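You operate a simulated robot arm through the tools that you are given. There is no shell and no other tool.

The job below is to be done with a simulated robot arm. You get a single attempt, and the scene is never put back.

TASK
Clamp the pot, stir the ink till the streaks are gone and close it again.
Fine: use the green paddle and stand it back in the blue cup; the clamp ends open.
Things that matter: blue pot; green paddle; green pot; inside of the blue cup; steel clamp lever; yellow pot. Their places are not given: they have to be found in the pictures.

The check looks at the end state, three seconds after you hand in, the way a careful person would. Anything else that was tipped, shoved, dropped, spilled or broken makes it a failure.

THE ROBOT
A 7-joint arm with a two-finger parallel gripper, fixed in place. Base frame: the origin is on the floor under the middle of its stand, x ahead of it, y to its left, z up; the work surface is at about z = 82. Readings come in cm, rad, newtons and seconds.
With the tool pointing down near the work surface it reaches from about 26 to 70 cm from the base axis. Its first joint turns from -2.897 to 2.897 rad. Payload 3.43 kg.
The tool frame sits at the grasp point between the pads (the TCP): z along the fingers, y along the line on which they close. The tips reach 3 cm beyond it. Largest opening 9.4 cm; finger width 2.8, thickness 1; the body of the gripper, 5 by 9.6 cm, starts 5.5 cm behind the TCP.
Orientation is that of the tool frame in the base frame, as [roll, pitch, yaw] about the fixed x, y, z axes, in that order (R = Rz(yaw) Ry(pitch) Rx(roll)). With the fingers straight down and closing along the base's y, the tool's x points along the base's -x, its y along +y and its z along -z.

THE INTERFACE
- The arm moves only by the tool move_arm. Its argument "commands" is a list of rows, each a list of 7 numbers: the shift along the base's x, y, z in cm, then the turn, a rotation vector about the base's x, y, z in rad, then the opening in per cent of the stroke, from 0 (shut) to 100 (fully open). In form: [[dx, dy, dz, ax, ay, az, jaw], ...]. A call has 1 to 20 rows; each row shifts and turns the commanded pose from where the row before left it. A row lasts 0.2 s, in which the tool goes at most 5 cm and 0.15 rad; a call with a longer step from one row to the next is refused whole, and so is a gripper value outside its range. Where a pose cannot be reached the arm comes as near as it can. A force on the tool above 40 N (or 10 N above the force at the start of the call, whichever is more), or a blocked arm, ends the call early, and 0.2 s more pass. Each finger travels about 10.8 cm/s and halts on what it meets, pressing with about 29 N; the grip force reading is that of the motor and also rises with nothing between the fingers. The clock runs only during rows and for 0.2 s after the last one: add rows that do not move to give the fingers time. The reply holds the time, the measured pose of the TCP, the force on the tool along the base axes, the opening and the grip force, in the units named above and with some noise, with the torque about the TCP (base axes, N m) and any sound that the robot's microphone picked up.
- Cameras (640 x 400 px; columns grow to the right, rows downward): "scene" is fixed at [4.82, -49.9, 145.94]; the picture's right is [0.78, -0.62, 0.00], its down [-0.32, -0.40, -0.86] and it looks along [0.54, 0.67, -0.51] (base axes); focal length 328 px, centre (320, 200). "wrist" rides on the gripper at [7.6, 1.4, -10.3] in the tool frame; the picture's right is [-0.18, 0.98, 0.00], its down [-0.75, -0.14, -0.64] and it looks along [-0.63, -0.12, 0.77] (tool axes); focal length 243 px, centre (320, 200).
- camera(camera): a new picture of that camera. The clock stands still meanwhile.
- raise_lower(by): moves the trunk up (or, below 0, down) by that many cm; the arm rides with it, the base frame stays. It gives what a move gives, with no picture.
- pixel_to_xyz(camera, pixels): for up to 12 pixels [column, row] of the newest picture of that camera ("zoom" is the newest enlarged one), the place [x, y, z] in the base frame of the surface seen there, good to about 0.2 cm, but the place of the scene camera against the robot may be out by one fixed shift of up to 1.8 cm in any direction. The clock stands still meanwhile.
- inspect(camera, box): a new picture of the part [left, top, right, bottom] of that camera's present view, enlarged. The clock stands still meanwhile.
- job_done(): hands the job in; it is judged then, once.

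Unless the task says otherwise, let go and move clear before handing in.

The tools are called after "Call:" as name(argument=value, ...) on one line, values as JSON. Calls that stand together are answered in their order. move_arm: Moves the arm, as the interface text tells. Its arguments: {"type":"object","properties":{"commands":{"type":"array"}},"required":["commands"]} The other tools are called the same way: raise_lower (by) moves the trunk up or down; camera (camera) takes a picture; pixel_to_xyz (camera, pixels) gives the place of the surface under pixels of a picture; inspect (camera, box) takes an enlarged picture of a part of a camera's view; job_done () hands the job in.

At the start:

```text
time_s: 0.0
position: [46.11, -16.01, 117.66]
tool_rot: [3.141, -0.003, 3.141]
ft_force: [0.3, 0.4, -0.1]
ft_torque: [-0.02, 0.03, 0.0]
width: 9.39
finger_force: 0.0
trunk travel left (down, up): [-25.0, 34.0]
```

scene: 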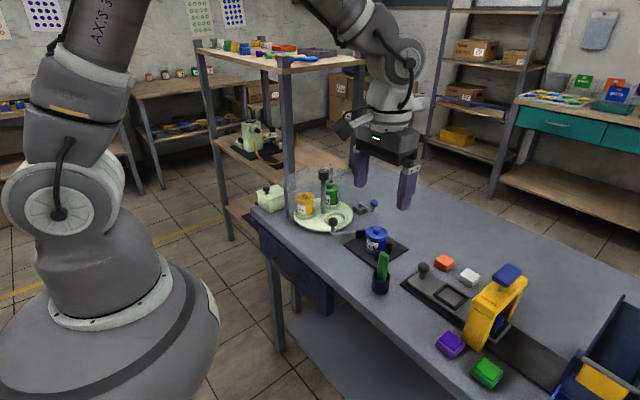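
wrist: 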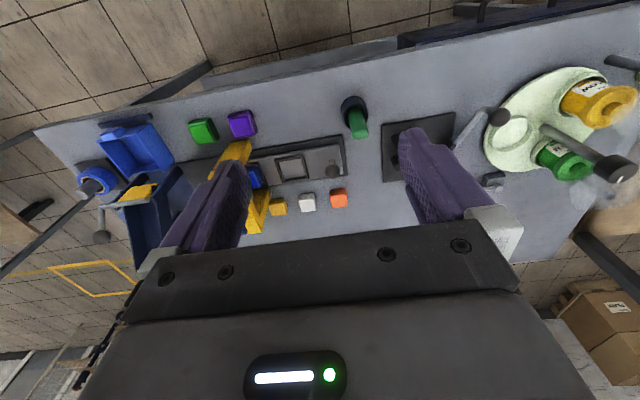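

The scene picture shows a blue pot at about (376,238) on a dark plate, a green paddle in a dark blue cup at (381,275), and a carousel with yellow and green pots near (320,205). I'll enlarge these areas before moving.

Call:
inspect(camera="scene", box=[240, 150, 440, 310])

Call:
inspect(camera="scene", box=[330, 190, 430, 300])

Call:
inspect(camera="wrist", box=[300, 50, 640, 250])

```text
2.50 times, centred on (340, 230) of scene
```

zoom: 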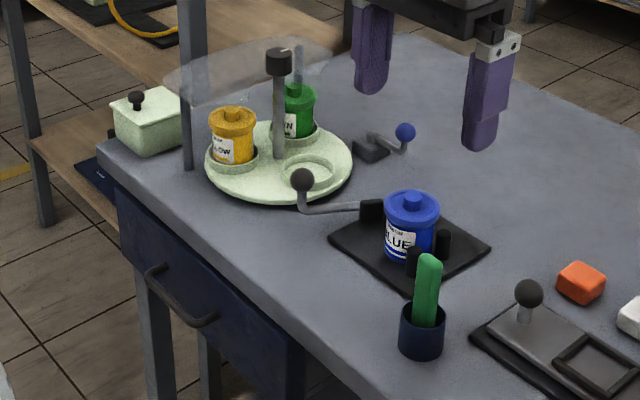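

```text
3.64 times, centred on (380, 245) of scene
```

zoom: 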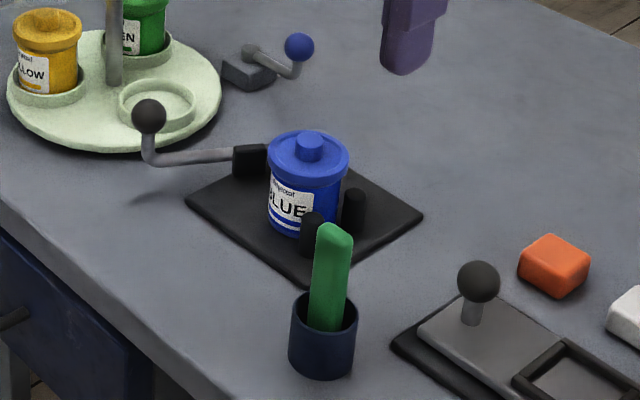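

```text
1.88 times, centred on (470, 150) of wrist
```

zoom: 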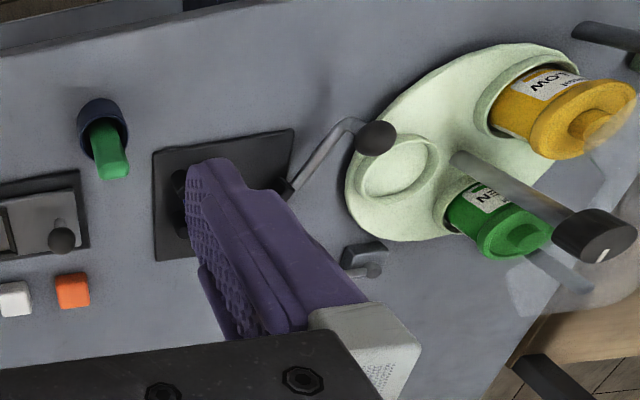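

The blue pot sits in a clamp plate with posts on the right and a black jaw on the left, moved by the lever with the black ball. I'll measure these in both pictures to find the scene camera's shift.

Call:
pixel_to_xyz(camera="scene", pixels=[[444, 259], [470, 273], [376, 229], [376, 240], [333, 221], [384, 256], [381, 285], [374, 203], [323, 173], [304, 196], [423, 267], [400, 235]])

Call:
pixel_to_xyz(camera="wrist", pixels=[[338, 197], [308, 202], [354, 101], [359, 131], [500, 117], [475, 130], [332, 172], [496, 190], [511, 137], [399, 140], [384, 186], [456, 120]])

Call:
pixel_to_xyz(camera="zoom", pixels=[[72, 290], [15, 298], [103, 115], [112, 165], [375, 138], [292, 185], [62, 240], [363, 253], [395, 167], [180, 180], [160, 255], [290, 135]])

```text
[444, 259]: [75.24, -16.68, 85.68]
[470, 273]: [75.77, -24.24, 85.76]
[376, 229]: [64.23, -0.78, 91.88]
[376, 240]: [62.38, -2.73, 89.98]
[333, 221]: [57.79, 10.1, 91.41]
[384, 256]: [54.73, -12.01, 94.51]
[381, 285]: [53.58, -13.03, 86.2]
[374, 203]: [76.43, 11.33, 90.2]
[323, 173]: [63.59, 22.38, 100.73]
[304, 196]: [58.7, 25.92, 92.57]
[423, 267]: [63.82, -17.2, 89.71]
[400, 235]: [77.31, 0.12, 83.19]
```

```text
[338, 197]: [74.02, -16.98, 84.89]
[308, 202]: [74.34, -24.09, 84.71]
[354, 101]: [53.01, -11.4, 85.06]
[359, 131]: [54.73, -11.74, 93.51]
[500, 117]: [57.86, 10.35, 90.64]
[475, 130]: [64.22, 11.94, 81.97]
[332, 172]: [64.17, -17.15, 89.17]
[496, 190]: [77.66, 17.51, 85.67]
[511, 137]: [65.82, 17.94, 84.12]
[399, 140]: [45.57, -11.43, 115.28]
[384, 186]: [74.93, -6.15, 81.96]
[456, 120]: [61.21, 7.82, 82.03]
```

```text
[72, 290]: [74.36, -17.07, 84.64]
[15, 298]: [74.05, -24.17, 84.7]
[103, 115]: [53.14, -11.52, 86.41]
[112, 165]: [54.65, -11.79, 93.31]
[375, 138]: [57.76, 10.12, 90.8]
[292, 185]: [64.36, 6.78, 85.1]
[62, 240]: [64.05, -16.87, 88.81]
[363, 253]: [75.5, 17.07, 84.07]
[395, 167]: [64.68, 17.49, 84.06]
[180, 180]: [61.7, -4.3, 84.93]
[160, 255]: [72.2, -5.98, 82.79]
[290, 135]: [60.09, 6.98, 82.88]
```

The two cameras agree to within about 1 cm: the ball knob is near (57.8, 10.1, 90.8) and the pot near (66, 0). I'll bring the gripper back of the pot at height for a clear wrist view.

Call:
move_arm(commands=[[1, 4, -1, 0, 0, 0, 100], [1, 4, -1, 0, 0, 0, 100], [1, 4, -1, 0, 0, 0, 100], [1, 4, -1, 0, 0, 0, 100], [0, 0, 0, 0, 0, 0, 100], [0, 0, 0, 0, 0, 0, 100]])

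Call:
camera(camera="wrist")

Call:
camera(camera="scene")

```text
time_s: 1.4
position: [50.17, -0.15, 113.45]
tool_rot: [-3.141, 0.001, 3.141]
ft_force: [0.2, -0.6, -0.5]
ft_torque: [-0.01, 0.01, 0.02]
width: 9.4
finger_force: 0.2
trunk travel left (down, up): [-25.0, 34.0]
```

```text
taken
```

wrist: 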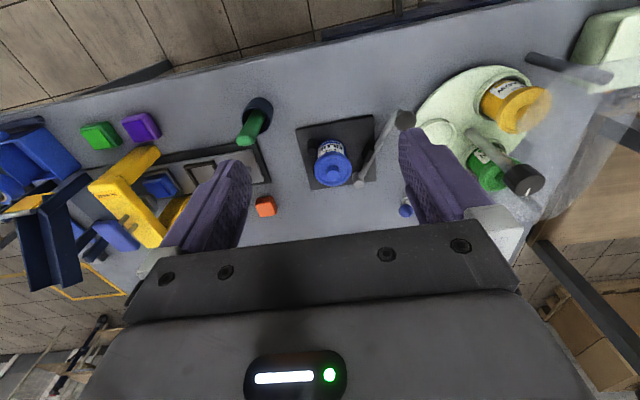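

```text
taken
```

scene: 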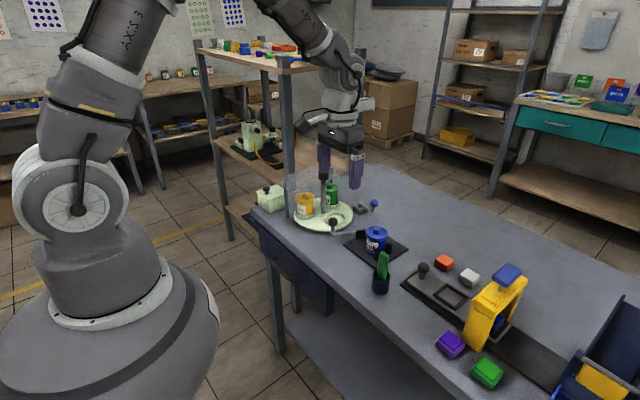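

Call:
inspect(camera="wrist", box=[230, 80, 430, 220])

Call:
inspect(camera="scene", box=[325, 200, 415, 300])

```text
2.86 times, centred on (330, 150) of wrist
```

zoom: 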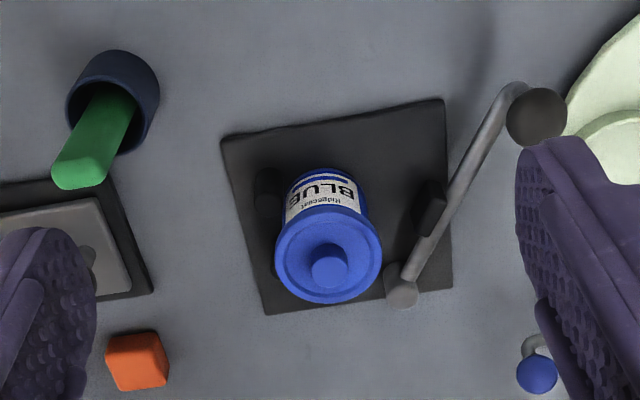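

```text
4.00 times, centred on (370, 250) of scene
```

zoom: 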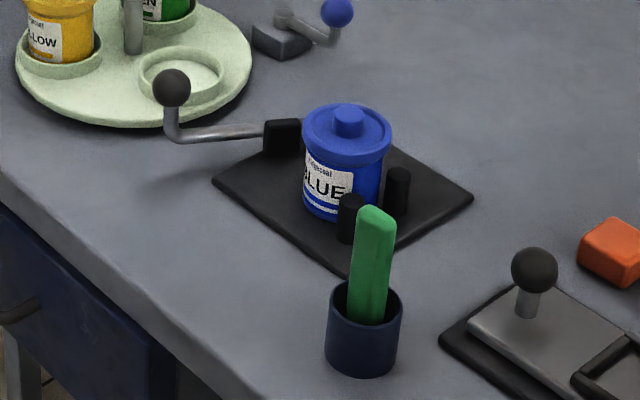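

The lever pivots at the steel post (zoom (402,293)), with the black pad on it and the ball at its near end, so swinging the ball toward -y should press the pad on the pot. I'll measure these points.

Call:
inspect(camera="wrist", box=[280, 95, 420, 205])

```text
3.64 times, centred on (350, 150) of wrist
```

zoom: 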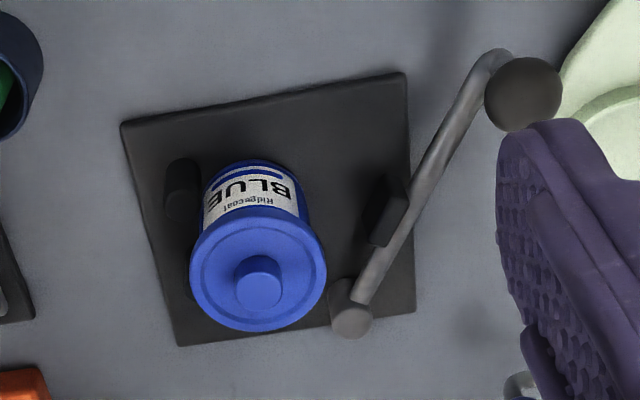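

Call:
pixel_to_xyz(camera="zoom", pixels=[[257, 280], [350, 320], [525, 93], [490, 60], [440, 145], [385, 260], [385, 205], [372, 235], [195, 265], [320, 265], [255, 325], [175, 180]])

Call:
pixel_to_xyz(camera="zoom", pixels=[[130, 125], [400, 80], [410, 305], [182, 340], [245, 195], [340, 290], [250, 225], [275, 288], [240, 285], [257, 310], [230, 240], [300, 300]])

```text
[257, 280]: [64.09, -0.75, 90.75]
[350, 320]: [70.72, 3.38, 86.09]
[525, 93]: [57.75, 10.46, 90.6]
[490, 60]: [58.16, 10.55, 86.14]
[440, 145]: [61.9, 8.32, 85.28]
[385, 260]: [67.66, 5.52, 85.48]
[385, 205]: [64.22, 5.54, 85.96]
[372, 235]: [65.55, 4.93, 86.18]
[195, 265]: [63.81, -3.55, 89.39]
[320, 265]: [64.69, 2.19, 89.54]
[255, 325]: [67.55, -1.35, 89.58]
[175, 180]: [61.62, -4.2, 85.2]
```

```text
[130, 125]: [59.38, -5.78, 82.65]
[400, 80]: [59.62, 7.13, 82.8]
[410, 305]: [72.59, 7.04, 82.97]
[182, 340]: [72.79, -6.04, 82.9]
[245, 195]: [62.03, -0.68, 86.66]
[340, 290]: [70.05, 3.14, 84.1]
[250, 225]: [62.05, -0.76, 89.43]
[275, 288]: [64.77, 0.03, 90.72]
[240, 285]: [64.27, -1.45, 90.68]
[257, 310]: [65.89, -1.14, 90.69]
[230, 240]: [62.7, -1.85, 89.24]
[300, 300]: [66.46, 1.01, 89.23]
```

The ball centre is near (58.3, 10.7, 89.3), about 3 cm across, and the pivot is near (70.8, 3.4). I'll straddle the ball with loosely open fingers from above.

Call:
move_arm(commands=[[2.5, 3.5, -1, 0, 0, 0, 43], [2.5, 3.5, -1, 0, 0, 0, 43], [3.1, 3.8, -1, 0, 0, 0, 43], [0, 0, -4, 0, 0, 0, 43], [0, 0, -4, 0, 0, 0, 43], [0, 0, -4, 0, 0, 0, 43], [0, 0, -3, 0, 0, 0, 43], [0, 0, 0, 0, 0, 0, 43]])

Call:
camera(camera="wrist")

Call:
inspect(camera="scene", box=[280, 150, 420, 260])

```text
time_s: 3.2
position: [58.15, 10.89, 95.35]
tool_rot: [3.142, -0.002, -3.14]
ft_force: [0.4, 0.6, -0.7]
ft_torque: [-0.02, 0.0, 0.01]
width: 4.03
finger_force: 0.0
trunk travel left (down, up): [-25.0, 34.0]
```

```text
taken
```

wrist: 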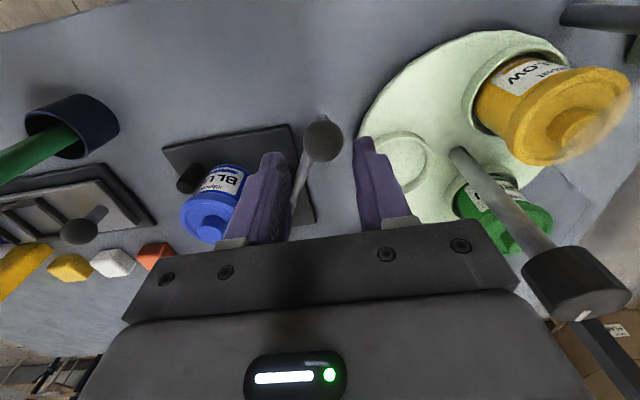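

```text
3.64 times, centred on (350, 205) of scene
```

zoom: 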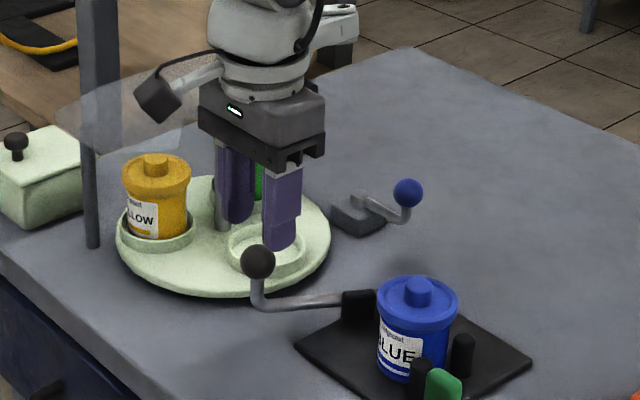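

The ball at wrist (322,138) lines up between the fingertips. Before descending I'll check where the clear sheet near zoom (100,110) is, to stay clear of it.

Call:
pixel_to_xyz(camera="zoom", pixels=[[70, 110], [130, 120], [190, 70], [190, 120], [110, 145], [155, 95], [258, 262], [405, 192], [418, 290], [460, 350]])

Call:
move_arm(commands=[[0, -0.1, -2.5, 0, 0, 0, 43], [0, 0, -2.3, 0, 0, 0, 43], [0, 0, 0, 0, 0, 0, 43]])

Call:
camera(camera="wrist")

Call:
inspect(camera="scene", box=[280, 150, 420, 260])

```text
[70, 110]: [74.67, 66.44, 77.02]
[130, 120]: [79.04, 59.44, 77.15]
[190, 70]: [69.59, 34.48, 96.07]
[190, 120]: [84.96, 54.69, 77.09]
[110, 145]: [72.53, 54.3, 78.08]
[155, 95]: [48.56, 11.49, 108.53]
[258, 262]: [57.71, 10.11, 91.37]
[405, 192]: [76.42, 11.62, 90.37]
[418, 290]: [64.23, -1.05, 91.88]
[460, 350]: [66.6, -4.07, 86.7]
```

```text
time_s: 4.0
position: [58.18, 10.75, 90.52]
tool_rot: [-3.14, 0.001, 3.141]
ft_force: [-0.4, -0.4, -0.2]
ft_torque: [0.0, -0.01, -0.04]
width: 4.03
finger_force: 0.0
trunk travel left (down, up): [-25.0, 34.0]
```

```text
taken
```

wrist: 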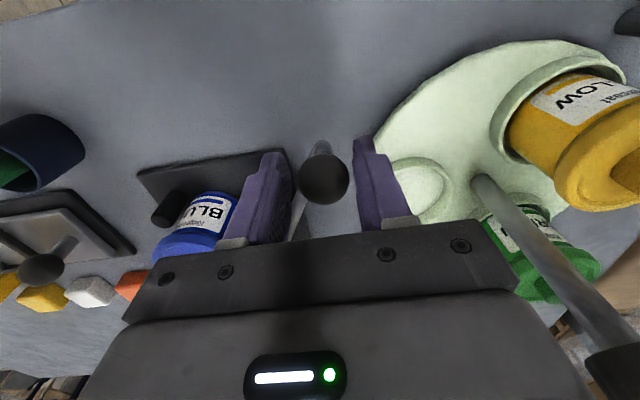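

```text
3.64 times, centred on (350, 205) of scene
```

zoom: 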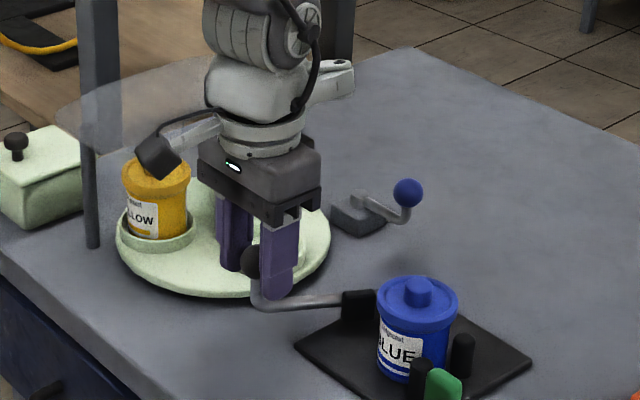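

The ball (wrist (324,180)) is now between the pads. I'll push along the arc about the pivot in small steps and watch the force.

Call:
move_arm(commands=[[-0.3, -0.6, 0, 0, 0, 0, 43], [-0.3, -0.6, 0, 0, 0, 0, 43], [-0.25, -0.6, 0, 0, 0, 0, 43], [-0.2, -0.6, 0, 0, 0, 0, 43], [-0.2, -0.6, 0, 0, 0, 0, 43], [-0.15, -0.6, 0, 0, 0, 0, 43], [0, 0, 0, 0, 0, 0, 43]])

Call:
camera(camera="wrist")

Call:
inspect(camera="scene", box=[280, 150, 420, 260])

```text
time_s: 5.6
position: [56.68, 7.1, 90.64]
tool_rot: [-3.141, 0.0, 3.141]
ft_force: [0.5, -3.0, -0.9]
ft_torque: [-0.03, 0.0, 0.0]
width: 4.19
finger_force: 1.3
trunk travel left (down, up): [-25.0, 34.0]
```

```text
taken
```

wrist: 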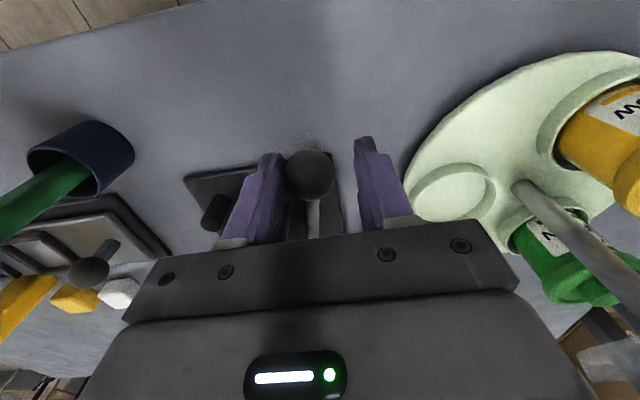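

```text
3.64 times, centred on (350, 205) of scene
```

zoom: 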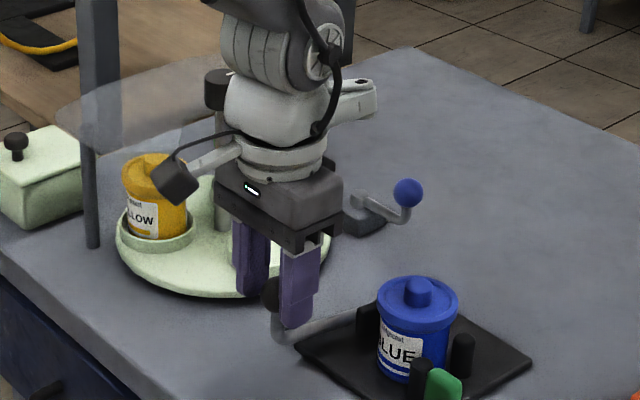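

The ball now leans on the -y finger (wrist (310,175)) with about 3 N, so the lever seems to pull itself toward closed. I'll follow it further.

Call:
move_arm(commands=[[-0.15, -0.6, 0, 0, 0, 0, 43], [-0.1, -0.6, 0, 0, 0, 0, 43], [-0.1, -0.6, 0, 0, 0, 0, 43], [0, -0.6, 0, 0, 0, 0, 43], [0, -0.6, 0, 0, 0, 0, 43], [0, 0, 0, 0, 0, 0, 43]])

Call:
camera(camera="wrist")

Call:
inspect(camera="scene", box=[280, 150, 420, 260])

```text
time_s: 7.0
position: [56.58, 4.12, 90.75]
tool_rot: [-3.142, 0.0, -3.139]
ft_force: [0.5, -1.7, -1.2]
ft_torque: [-0.02, 0.0, 0.01]
width: 4.16
finger_force: 1.3
trunk travel left (down, up): [-25.0, 34.0]
```

```text
taken
```

wrist: 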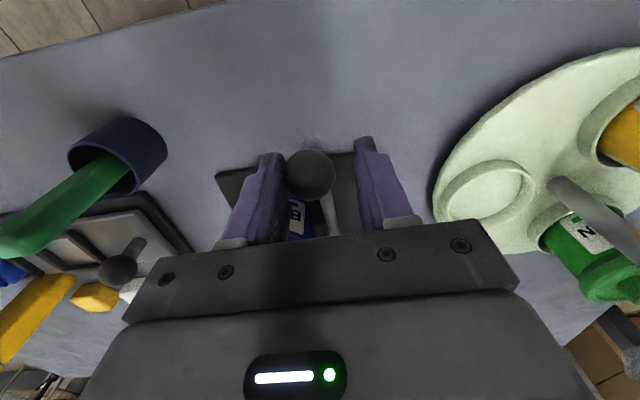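

```text
3.64 times, centred on (350, 205) of scene
```

zoom: 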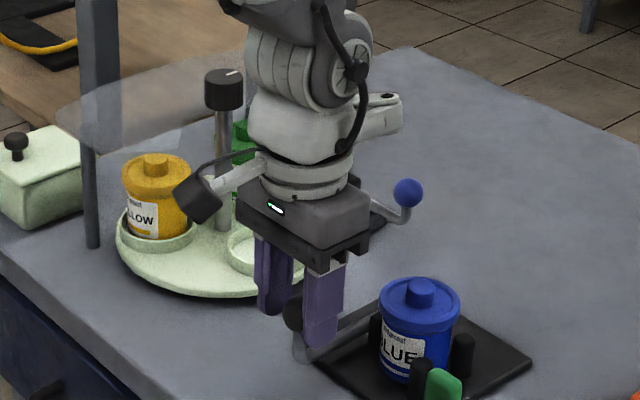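

The pad is closer to the pot, and the ball still pulls at about 2 N. I'll continue along the arc.

Call:
move_arm(commands=[[0.05, -0.6, 0, 0, 0, 0, 43], [0.1, -0.6, 0, 0, 0, 0, 43], [0.15, -0.6, 0, 0, 0, 0, 43], [0.15, -0.6, 0, 0, 0, 0, 43], [0, 0, 0, 0, 0, 0, 43]])

Call:
camera(camera="wrist")

Call:
inspect(camera="scene", box=[280, 150, 420, 260])

```text
time_s: 8.2
position: [56.8, 1.84, 90.8]
tool_rot: [3.14, 0.001, -3.14]
ft_force: [-5.3, 16.0, 0.1]
ft_torque: [0.25, 0.09, 0.07]
width: 4.91
finger_force: 7.4
trunk travel left (down, up): [-25.0, 34.0]
```

```text
taken
```

wrist: 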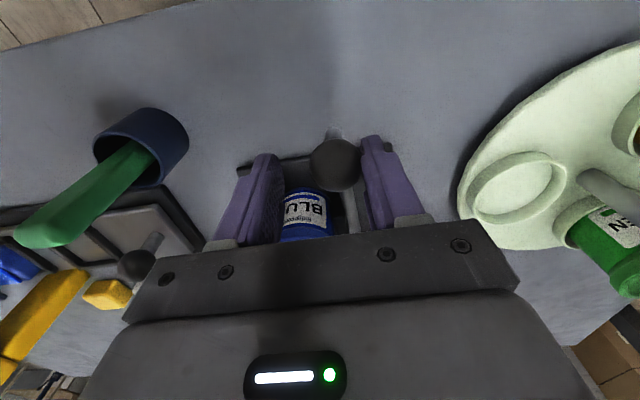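

```text
3.64 times, centred on (350, 205) of scene
```

zoom: 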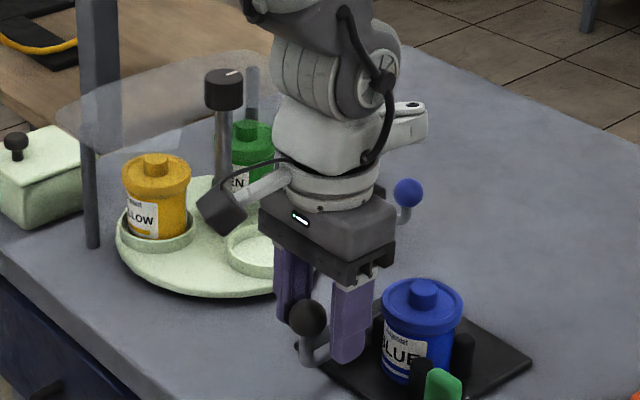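

The lever now resists with 16 N, and the pot has shifted slightly toward the posts. I'll push a little more and check whether it seats.

Call:
move_arm(commands=[[0.1, -0.3, 0, 0, 0, 0, 43], [0.1, -0.3, 0, 0, 0, 0, 43], [0, 0, 0, 0, 0, 0, 43], [0, 0, 0, 0, 0, 0, 43]])

Call:
inspect(camera="scene", box=[325, 200, 415, 300])

Call:
camera(camera="wrist")

```text
time_s: 9.2
position: [57.17, 1.29, 90.72]
tool_rot: [-3.139, 0.002, -3.14]
ft_force: [-9.6, 30.4, -0.5]
ft_torque: [0.38, 0.18, 0.13]
width: 5.77
finger_force: 14.8
trunk travel left (down, up): [-25.0, 34.0]
```

```text
4.00 times, centred on (370, 250) of scene
```

zoom: 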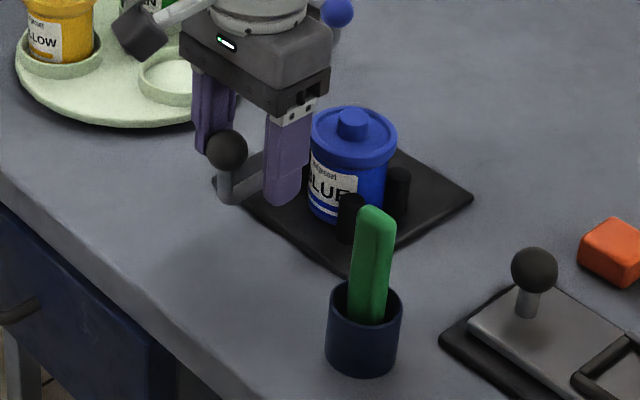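

```text
taken
```

wrist: 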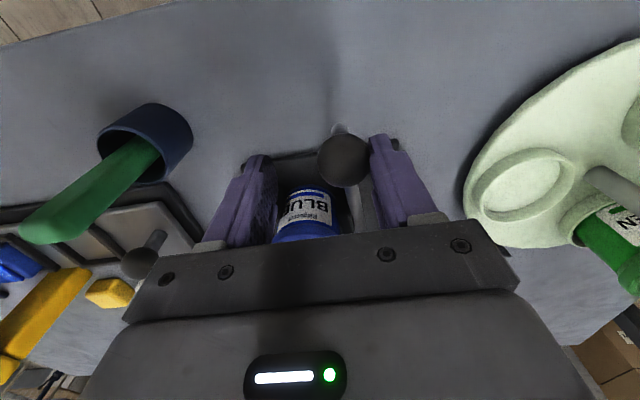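

The force is 30 N, the lever no longer moves and the pot rests against the posts, so it looks closed. I'll back off, centre on the ball and rise to check that it stays.

Call:
move_arm(commands=[[-0.1, 0.4, 0, 0, 0, 0, 55], [-0.1, 0.5, 0, 0, 0, 0, 60], [0, 0.5, 0, 0, 0, 0, 65], [0, 0, 0, 0, 0, 0, 65], [0, 0, 3, 0, 0, 0, 65], [0, 0, 4, 0, 0, 0, 65], [-1, 0, 4, 0, 0, 0, 80], [-2, -1, 4, 0, 0, 0, 100], [-2, -1, 4, 0, 0, 0, 100], [0, 0, 0, 0, 0, 0, 100]])

Call:
camera(camera="wrist")

Call:
inspect(camera="scene", box=[325, 200, 415, 300])

```text
time_s: 11.4
position: [51.8, 0.73, 109.73]
tool_rot: [-3.141, 0.001, -3.139]
ft_force: [0.0, 0.1, 0.4]
ft_torque: [0.02, 0.02, 0.02]
width: 9.38
finger_force: 0.1
trunk travel left (down, up): [-25.0, 34.0]
```

```text
taken
```

wrist: 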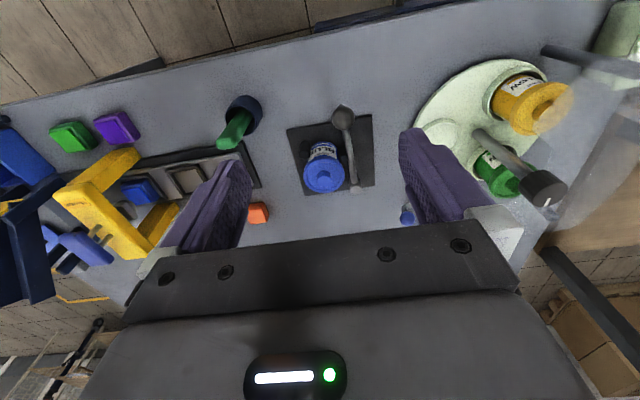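

```text
4.00 times, centred on (370, 250) of scene
```

zoom: 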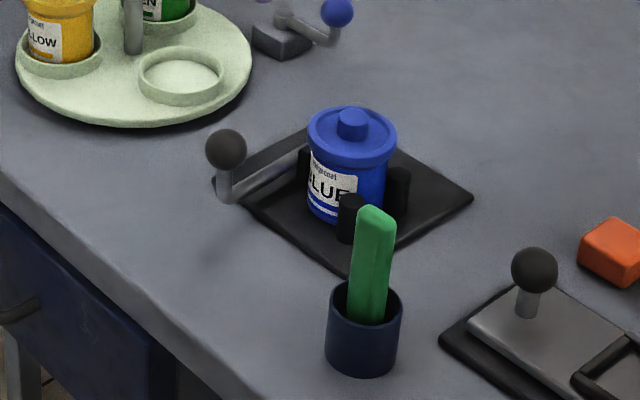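

The clamp stays closed with the pad on the pot. Next I'll measure the lid, its knob, the paddle and the cup.

Call:
inspect(camera="wrist", box=[270, 90, 390, 205])

```text
3.48 times, centred on (330, 148) of wrist
```

zoom: 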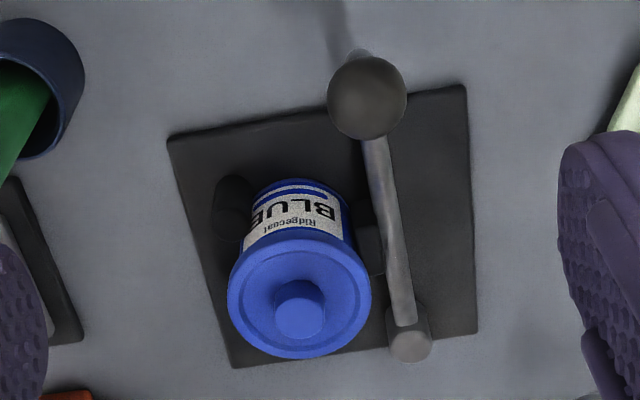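

Call:
pixel_to_xyz(camera="zoom", pixels=[[300, 315], [277, 310], [322, 310], [300, 336], [233, 300], [367, 300], [300, 353], [300, 250], [365, 95], [408, 345], [232, 190], [300, 268]])

Call:
pixel_to_xyz(camera="wrist", pixels=[[245, 97], [232, 107], [257, 110], [225, 143], [240, 118], [234, 130], [343, 118], [408, 213], [540, 185], [323, 178], [258, 213], [245, 150]])

```text
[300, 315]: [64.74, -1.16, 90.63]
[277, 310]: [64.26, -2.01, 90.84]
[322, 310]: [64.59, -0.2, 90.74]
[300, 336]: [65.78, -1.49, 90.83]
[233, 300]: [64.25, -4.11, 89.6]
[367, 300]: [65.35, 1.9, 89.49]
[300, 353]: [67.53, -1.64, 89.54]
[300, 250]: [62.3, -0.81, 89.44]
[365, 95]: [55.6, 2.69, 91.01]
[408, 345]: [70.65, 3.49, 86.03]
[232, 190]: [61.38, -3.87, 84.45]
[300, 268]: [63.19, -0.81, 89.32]
```

```text
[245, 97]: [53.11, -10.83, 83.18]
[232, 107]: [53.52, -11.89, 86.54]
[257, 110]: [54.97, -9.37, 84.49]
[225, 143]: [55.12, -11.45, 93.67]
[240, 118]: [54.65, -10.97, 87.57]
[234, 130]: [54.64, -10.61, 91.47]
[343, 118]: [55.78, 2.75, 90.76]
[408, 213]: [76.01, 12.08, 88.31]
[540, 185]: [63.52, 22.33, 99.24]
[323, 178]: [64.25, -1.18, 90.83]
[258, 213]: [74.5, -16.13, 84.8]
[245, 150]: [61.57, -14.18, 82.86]
```

The lid is centred near (64.8, -1.1) with radius about 3.05, its top at z 89.5 and the knob top at 90.8. I'll check the rim's height and the free table area in front.

Call:
inspect(camera="scene", box=[355, 220, 400, 265])

Call:
pixel_to_xyz(camera="wrist", pixels=[[320, 40], [320, 60], [300, 90], [200, 70], [420, 40], [290, 130], [372, 116], [374, 185], [303, 193], [250, 188]])

```text
8.89 times, centred on (378, 242) of scene
```

zoom: 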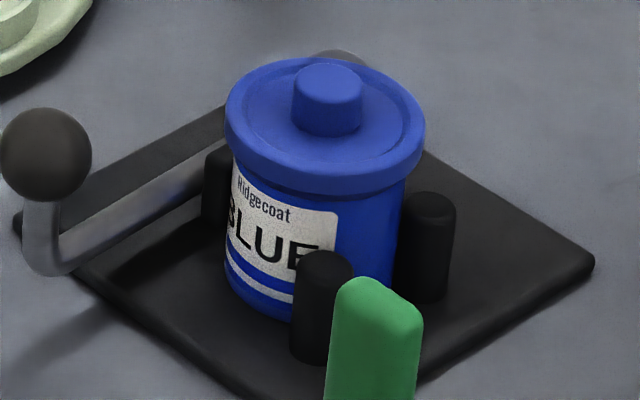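

```text
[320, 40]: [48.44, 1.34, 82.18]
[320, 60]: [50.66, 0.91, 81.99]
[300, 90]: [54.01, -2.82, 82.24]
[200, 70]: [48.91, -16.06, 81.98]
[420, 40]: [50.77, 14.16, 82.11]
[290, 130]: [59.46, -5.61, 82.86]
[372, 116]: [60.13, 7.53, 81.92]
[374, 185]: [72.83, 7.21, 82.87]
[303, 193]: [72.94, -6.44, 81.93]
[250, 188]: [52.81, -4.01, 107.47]
```

Call:
pixel_to_xyz(camera="zoom", pixels=[[320, 165], [320, 186], [320, 195], [330, 80], [325, 140], [400, 180], [240, 150], [430, 205], [322, 262], [375, 290], [45, 120], [225, 160]])

Call:
inspect(camera="wrist", box=[200, 70, 290, 160])

```text
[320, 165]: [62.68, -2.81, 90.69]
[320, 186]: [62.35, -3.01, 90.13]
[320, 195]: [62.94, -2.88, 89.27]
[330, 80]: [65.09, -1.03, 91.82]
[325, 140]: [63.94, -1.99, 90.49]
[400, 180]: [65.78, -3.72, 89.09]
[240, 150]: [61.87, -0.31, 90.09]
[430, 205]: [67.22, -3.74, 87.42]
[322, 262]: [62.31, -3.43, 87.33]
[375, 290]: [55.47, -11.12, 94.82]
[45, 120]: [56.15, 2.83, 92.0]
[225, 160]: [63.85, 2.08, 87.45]
```

```text
4.44 times, centred on (245, 115) of wrist
```

zoom: 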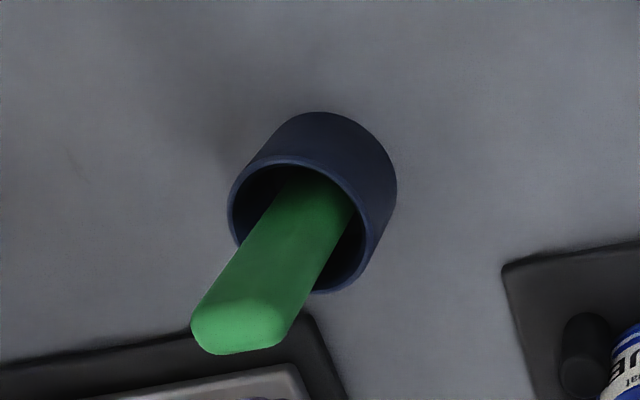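

The rim spans roughly z 88.6–89.5 (the scene camera reads about 1 cm high). I'll come over the lid with open fingers and stop above it to check the centring.

Call:
move_arm(commands=[[3.5, -0.5, 0, 0, 0, 0, 100], [3.5, -0.5, 0, 0, 0, 0, 100], [3.5, -0.5, -1, 0, 0, 0, 100], [2.5, -0.33, -3, 0, 0, 0, 100], [0, 0, -4, 0, 0, 0, 100], [0, 0, -4, 0, 0, 0, 100], [0, 0, 0, 0, 0, 0, 100], [0, 0, 0, 0, 0, 0, 100]])

Call:
camera(camera="wrist")

```text
time_s: 13.2
position: [65.04, -1.04, 97.93]
tool_rot: [-3.14, 0.0, -3.141]
ft_force: [0.1, 0.1, -0.2]
ft_torque: [0.03, -0.02, 0.01]
width: 9.4
finger_force: 0.1
trunk travel left (down, up): [-25.0, 34.0]
```

```text
taken
```

wrist: 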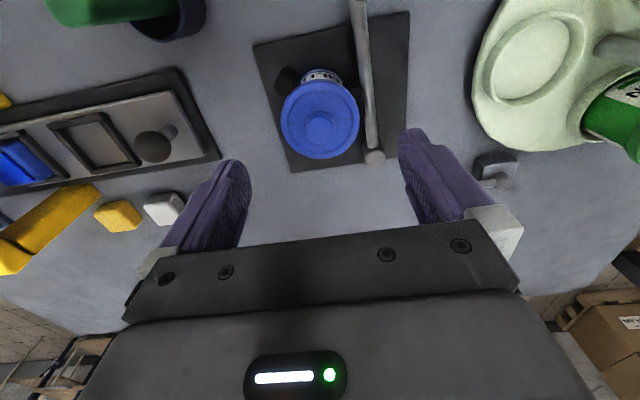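

The lid is centred at wrist (320,115), in line with the fingers. I'll measure the edges for final centring.

Call:
pixel_to_xyz(camera="wrist", pixels=[[320, 130], [304, 125], [335, 125], [284, 115], [357, 115], [320, 157], [320, 85], [320, 148], [373, 157], [286, 75], [320, 100], [320, 115]])

```text
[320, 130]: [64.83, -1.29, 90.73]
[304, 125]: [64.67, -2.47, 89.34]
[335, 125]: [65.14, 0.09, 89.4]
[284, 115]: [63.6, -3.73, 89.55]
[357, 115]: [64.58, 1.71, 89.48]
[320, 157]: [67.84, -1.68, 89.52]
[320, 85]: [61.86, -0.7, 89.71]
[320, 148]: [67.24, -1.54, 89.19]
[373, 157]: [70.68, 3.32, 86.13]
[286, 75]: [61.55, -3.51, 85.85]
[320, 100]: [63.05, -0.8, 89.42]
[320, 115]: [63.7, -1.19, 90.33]
```

The lid centre is (64.85, -1.1). I'll lower to TCP z about 91.4 so the tips sit just at the rim's lower edge, then close slowly.

Call:
move_arm(commands=[[-0.2, -0.05, -2.5, 0, 0, 0, 100], [0, 0, -2.5, 0, 0, 0, 100], [0, 0, -1.5, 0, 0, 0, 100], [0, 0, 0, 0, 0, 0, 100], [0, 0, 0, 0, 0, 0, 85], [0, 0, 0, 0, 0, 0, 75], [0, 0, 0, 0, 0, 0, 70], [0, 0, 0, 0, 0, 0, 70]])

Call:
camera(camera="wrist")

Call:
inspect(camera="scene", box=[330, 190, 430, 280])

```text
time_s: 15.0
position: [64.89, -1.27, 91.28]
tool_rot: [3.141, 0.0, -3.142]
ft_force: [0.7, 1.1, -0.4]
ft_torque: [0.01, -0.01, 0.01]
width: 6.69
finger_force: 0.8
trunk travel left (down, up): [-25.0, 34.0]
heard: snap
```

```text
taken
```

wrist: 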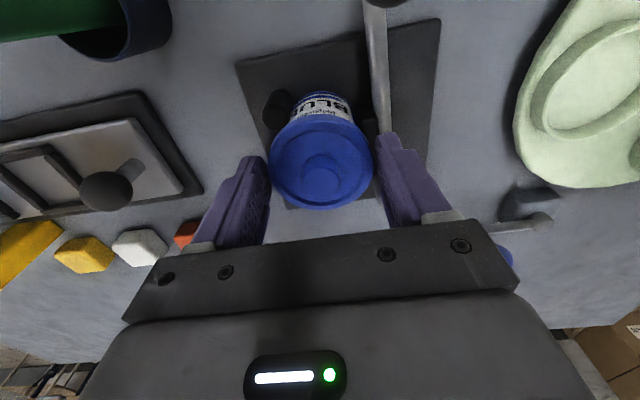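

```text
4.44 times, centred on (380, 235) of scene
```

zoom: 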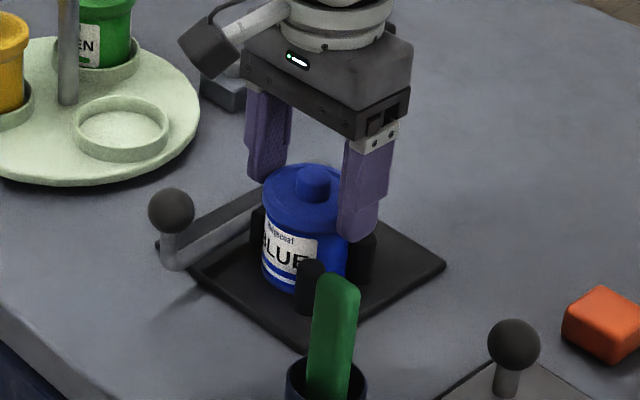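

A "snap" was heard as the fingers neared the lid; the ball hasn't moved and the lid looks in place at wrist (320,165). I'll look closely before doing anything more.

Call:
inspect(camera="wrist", box=[230, 60, 430, 230])

Call:
inspect(camera="scene", box=[350, 210, 410, 260])

Call:
pixel_to_xyz(camera="wrist", pixels=[[320, 185], [300, 190], [340, 190], [280, 165], [362, 165], [320, 205], [320, 125], [380, 60], [290, 195], [350, 195]])

```text
2.35 times, centred on (330, 145) of wrist
```

zoom: 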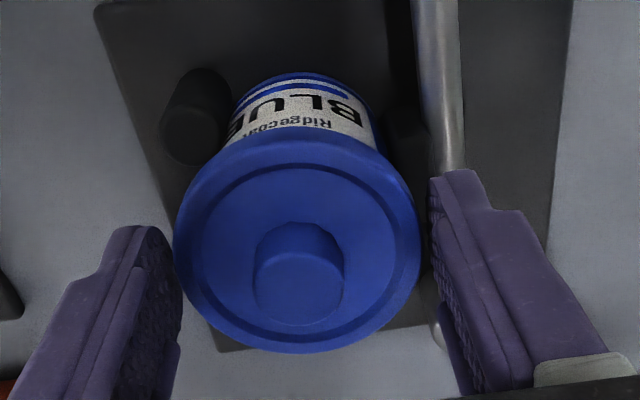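

```text
8.00 times, centred on (380, 235) of scene
```

zoom: 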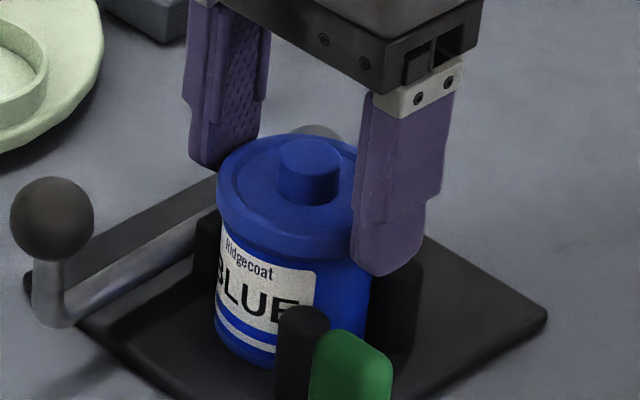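

```text
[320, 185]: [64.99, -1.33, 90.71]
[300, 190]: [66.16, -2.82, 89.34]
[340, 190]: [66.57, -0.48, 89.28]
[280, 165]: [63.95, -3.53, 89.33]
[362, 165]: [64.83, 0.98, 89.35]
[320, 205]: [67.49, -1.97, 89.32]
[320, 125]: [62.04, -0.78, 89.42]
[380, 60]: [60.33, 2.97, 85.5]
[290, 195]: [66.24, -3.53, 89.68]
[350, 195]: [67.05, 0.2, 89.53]
```

The -y finger is just touching the rim while the other has a small gap; everything else looks unchanged. I'll shift slightly to -y and close on the rim.

Call:
move_arm(commands=[[0, -0.15, 0, 0, 0, 0, 72], [0, 0, 0, 0, 0, 0, 66], [0, 0, 0, 0, 0, 0, 62], [0, 0, 0, 0, 0, 0, 58], [0, 0, 0, 0, 0, 0, 55]])

Call:
camera(camera="wrist")

```text
time_s: 16.2
position: [64.8, -1.36, 91.36]
tool_rot: [3.14, 0.0, -3.14]
ft_force: [-0.4, 7.4, 1.6]
ft_torque: [0.24, 0.01, 0.01]
width: 6.53
finger_force: 29.3
trunk travel left (down, up): [-25.0, 34.0]
```

```text
taken
```

wrist: 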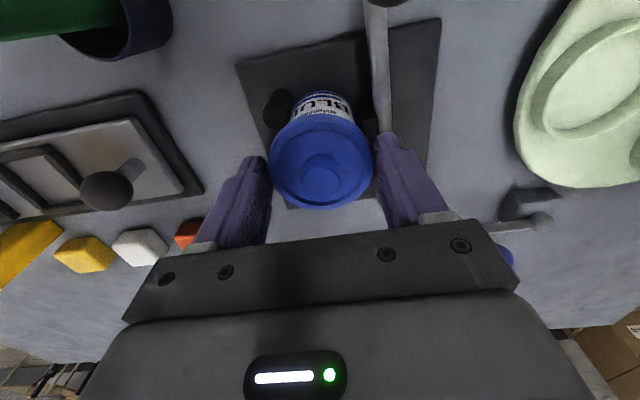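

The grip is firm at 6.53 cm on the rim. I'll try a very small lift and read the force to learn whether the lid pulls off or needs turning.

Call:
move_arm(commands=[[0, 0.1, 0, 0, 0, 0, 50], [0, 0, 0.15, 0, 0, 0, 50], [0, 0, 0.15, 0, 0, 0, 50], [0, 0, 0, 0, 0, 0, 50]])

Call:
inspect(camera="scene", box=[350, 210, 410, 260])

```text
time_s: 17.2
position: [64.85, -1.3, 91.63]
tool_rot: [3.141, -0.001, 3.14]
ft_force: [0.0, 6.0, -1.8]
ft_torque: [0.08, -0.02, 0.01]
width: 6.45
finger_force: 29.0
trunk travel left (down, up): [-25.0, 34.0]
```

```text
8.00 times, centred on (380, 235) of scene
```

zoom: 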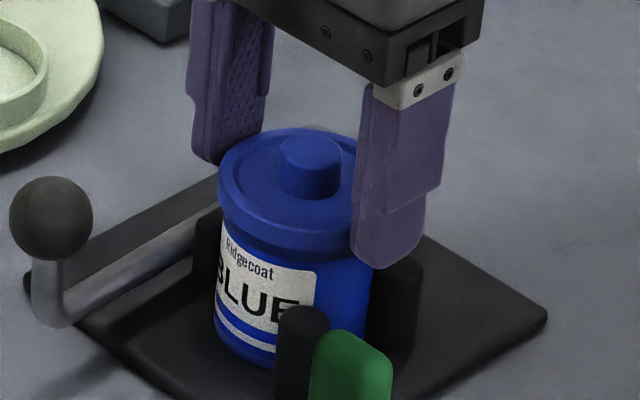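

The rim has lifted slightly away from the label with under 2 N, so the lid comes straight off. I'll keep lifting slowly.

Call:
move_arm(commands=[[0, 0, 0.3, 0, 0, 0, 50], [0, 0, 0.3, 0, 0, 0, 50], [0, 0, 0.4, 0, 0, 0, 50], [0, 0, 0.5, 0, 0, 0, 50], [0, 0, 0, 0, 0, 0, 50]])

Call:
inspect(camera="scene", box=[350, 210, 410, 260])

```text
time_s: 18.4
position: [64.86, -1.37, 93.0]
tool_rot: [-3.141, -0.001, -3.141]
ft_force: [-0.4, 0.9, -0.3]
ft_torque: [0.01, -0.01, 0.0]
width: 6.49
finger_force: 29.6
trunk travel left (down, up): [-25.0, 34.0]
```

```text
8.00 times, centred on (380, 235) of scene
```

zoom: 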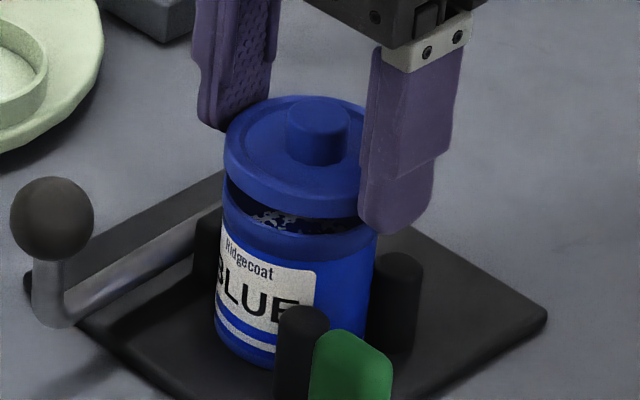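

The lid is off and pale streaks show in the dark ink beneath. I'll raise it and carry it to the bare table near (52.5, 10.5), between the lever and the carousel.

Call:
move_arm(commands=[[0, 0, 2, 0, 0, 0, 50], [0, 0, 3, 0, 0, 0, 50], [0, 0, 3.5, 0, 0, 0, 50], [0, 0, 3.5, 0, 0, 0, 50], [-2, 2, 0, 0, 0, 0, 50], [-2.5, 2.4, 0, 0, 0, 0, 50], [-2.7, 2.5, 0, 0, 0, 0, 50], [-2.7, 2.5, 0, 0, 0, 0, 50], [-2.5, 2.4, 0, 0, 0, 0, 50], [0, 0, 0, 0, 0, 0, 50], [0, 0, -3, 0, 0, 0, 50], [0, 0, -3, 0, 0, 0, 50], [0, 0, -2, 0, 0, 0, 50], [0, 0, 0, 0, 0, 0, 50]])

Call:
camera(camera="wrist")

Call:
camera(camera="scene")

```text
time_s: 21.4
position: [52.51, 10.32, 97.08]
tool_rot: [-3.141, 0.0, 3.14]
ft_force: [-0.2, -0.3, 0.9]
ft_torque: [0.0, 0.03, -0.02]
width: 6.49
finger_force: 29.0
trunk travel left (down, up): [-25.0, 34.0]
```

```text
taken
```

wrist: 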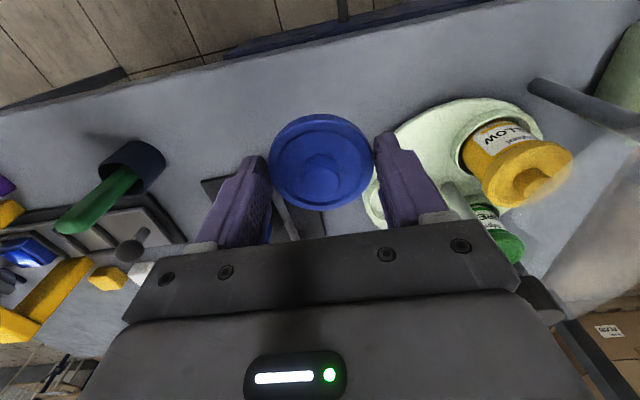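

```text
taken
```

scene: 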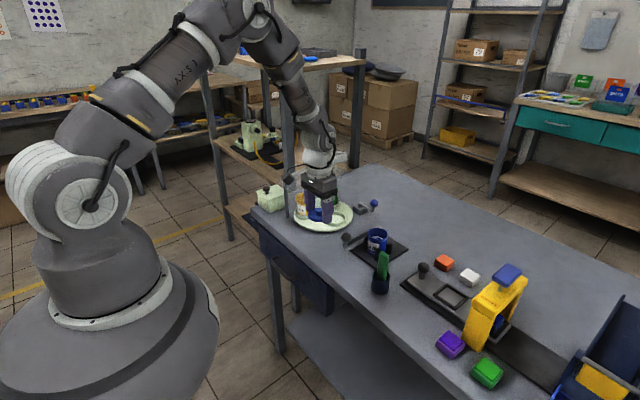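

The lid is held level over bare table. I'll check the table edge and clear space beneath before lowering.

Call:
pixel_to_xyz(camera="wrist", pixels=[[320, 60], [320, 90], [250, 80], [380, 60], [390, 130], [375, 190], [290, 220], [320, 118], [320, 160], [245, 130]])

Call:
inspect(camera="scene", box=[280, 160, 400, 270])

```text
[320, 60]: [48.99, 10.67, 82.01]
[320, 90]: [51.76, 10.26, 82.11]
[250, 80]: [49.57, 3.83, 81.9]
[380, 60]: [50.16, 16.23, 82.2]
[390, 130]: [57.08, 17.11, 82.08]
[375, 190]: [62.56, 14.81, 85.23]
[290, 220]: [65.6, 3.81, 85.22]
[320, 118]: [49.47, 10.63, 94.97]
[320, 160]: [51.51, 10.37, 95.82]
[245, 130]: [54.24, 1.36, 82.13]
```

```text
3.64 times, centred on (340, 215) of scene
```

zoom: 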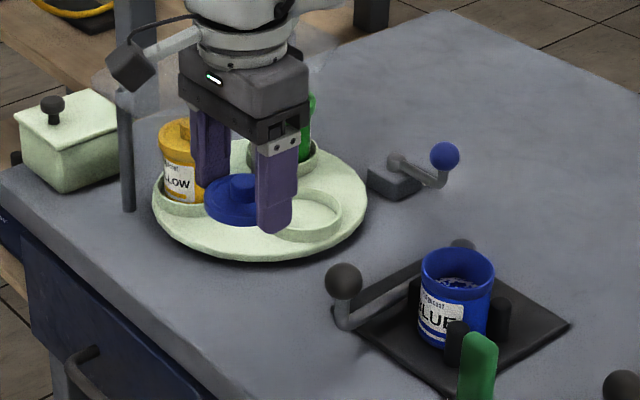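

Clear: the table edge is beyond x 48 and the carousel edge stays about 3 cm off. I'll lower the lid, slowly at the end.

Call:
move_arm(commands=[[0, 0, -3, 0, 0, 0, 50], [0, 0, -3, 0, 0, 0, 50], [0, 0, -3, 0, 0, 0, 50], [0, 0, -1.5, 0, 0, 0, 50], [0, 0, -0.5, 0, 0, 0, 50], [0, 0, 0, 0, 0, 0, 50]])

Call:
inspect(camera="scene", box=[290, 180, 390, 260])

```text
time_s: 22.8
position: [52.35, 10.28, 86.22]
tool_rot: [-3.141, 0.0, -3.141]
ft_force: [-0.7, -0.4, -1.2]
ft_torque: [-0.02, 0.0, 0.0]
width: 6.51
finger_force: 29.4
trunk travel left (down, up): [-25.0, 34.0]
```

```text
5.00 times, centred on (340, 220) of scene
```

zoom: 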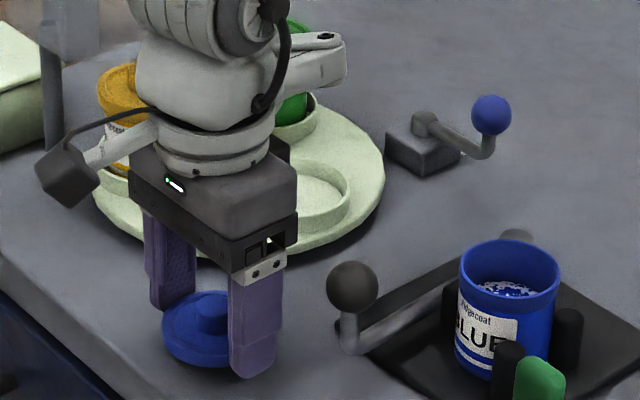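

The lid is just above the table now. I'll lower in 0.2 cm steps until contact.

Call:
move_arm(commands=[[0, 0, -0.3, 0, 0, 0, 50], [0, 0, -0.3, 0, 0, 0, 50], [0, 0, -0.2, 0, 0, 0, 50], [0, 0, -0.2, 0, 0, 0, 50], [0, 0, 0, 0, 0, 0, 50]])

Call:
inspect(camera="scene", box=[290, 180, 390, 260])

```text
time_s: 24.0
position: [52.37, 10.38, 85.16]
tool_rot: [-3.141, -0.002, 3.141]
ft_force: [0.4, -0.3, -0.6]
ft_torque: [-0.03, 0.03, -0.04]
width: 6.51
finger_force: 29.1
trunk travel left (down, up): [-25.0, 34.0]
```

```text
5.00 times, centred on (340, 220) of scene
```

zoom: 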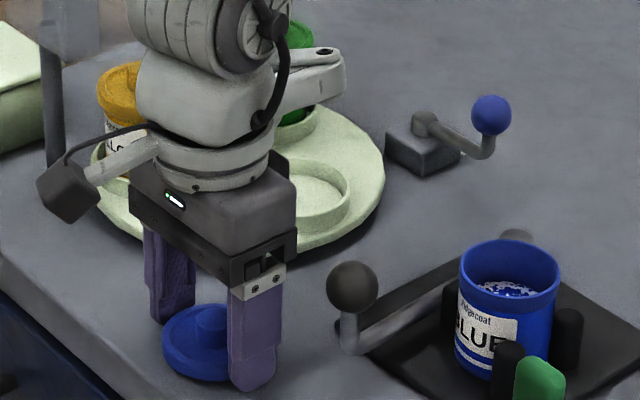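

There is no contact force yet at 85.16. I'll continue in 0.1 cm steps.

Call:
move_arm(commands=[[0, 0, -0.1, 0, 0, 0, 50], [0, 0, -0.1, 0, 0, 0, 50], [0, 0, -0.1, 0, 0, 0, 50], [0, 0, 0, 0, 0, 0, 50]])

```text
time_s: 25.0
position: [52.38, 10.44, 84.97]
tool_rot: [-3.141, 0.005, -3.139]
ft_force: [0.4, 2.4, 32.2]
ft_torque: [-0.9, 0.42, -0.19]
width: 6.48
finger_force: 28.7
trunk travel left (down, up): [-25.0, 34.0]
```

Contact at about z 85.0 (32 N up). I'll ease up by 0.15 cm, then open slowly.

Call:
move_arm(commands=[[0, 0, 0.1, 0, 0, 0, 50], [0, 0, 0.05, 0, 0, 0, 50], [0, 0, 0, 0, 0, 0, 72], [0, 0, 0, 0, 0, 0, 80], [0, 0, 0, 0, 0, 0, 90], [0, 0, 0, 0, 0, 0, 90]])

Call:
camera(camera="wrist")

Call:
inspect(camera="scene", box=[290, 180, 390, 260])

```text
time_s: 26.4
position: [52.21, 9.9, 85.05]
tool_rot: [-3.14, 0.002, 3.136]
ft_force: [4.5, 3.7, 25.8]
ft_torque: [1.36, 0.18, -0.33]
width: 8.68
finger_force: 2.0
trunk travel left (down, up): [-25.0, 34.0]
```

```text
taken
```

wrist: 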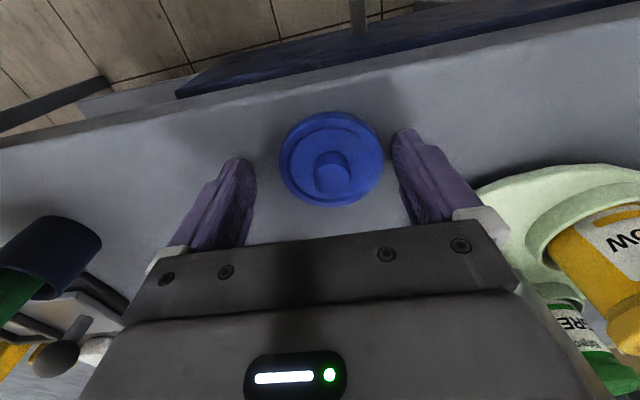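

```text
5.00 times, centred on (340, 220) of scene
```

zoom: 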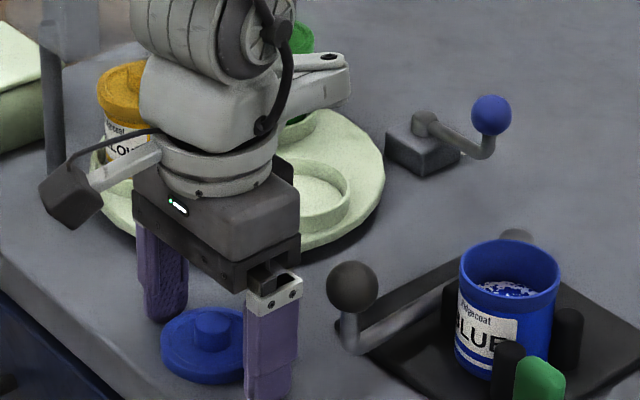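

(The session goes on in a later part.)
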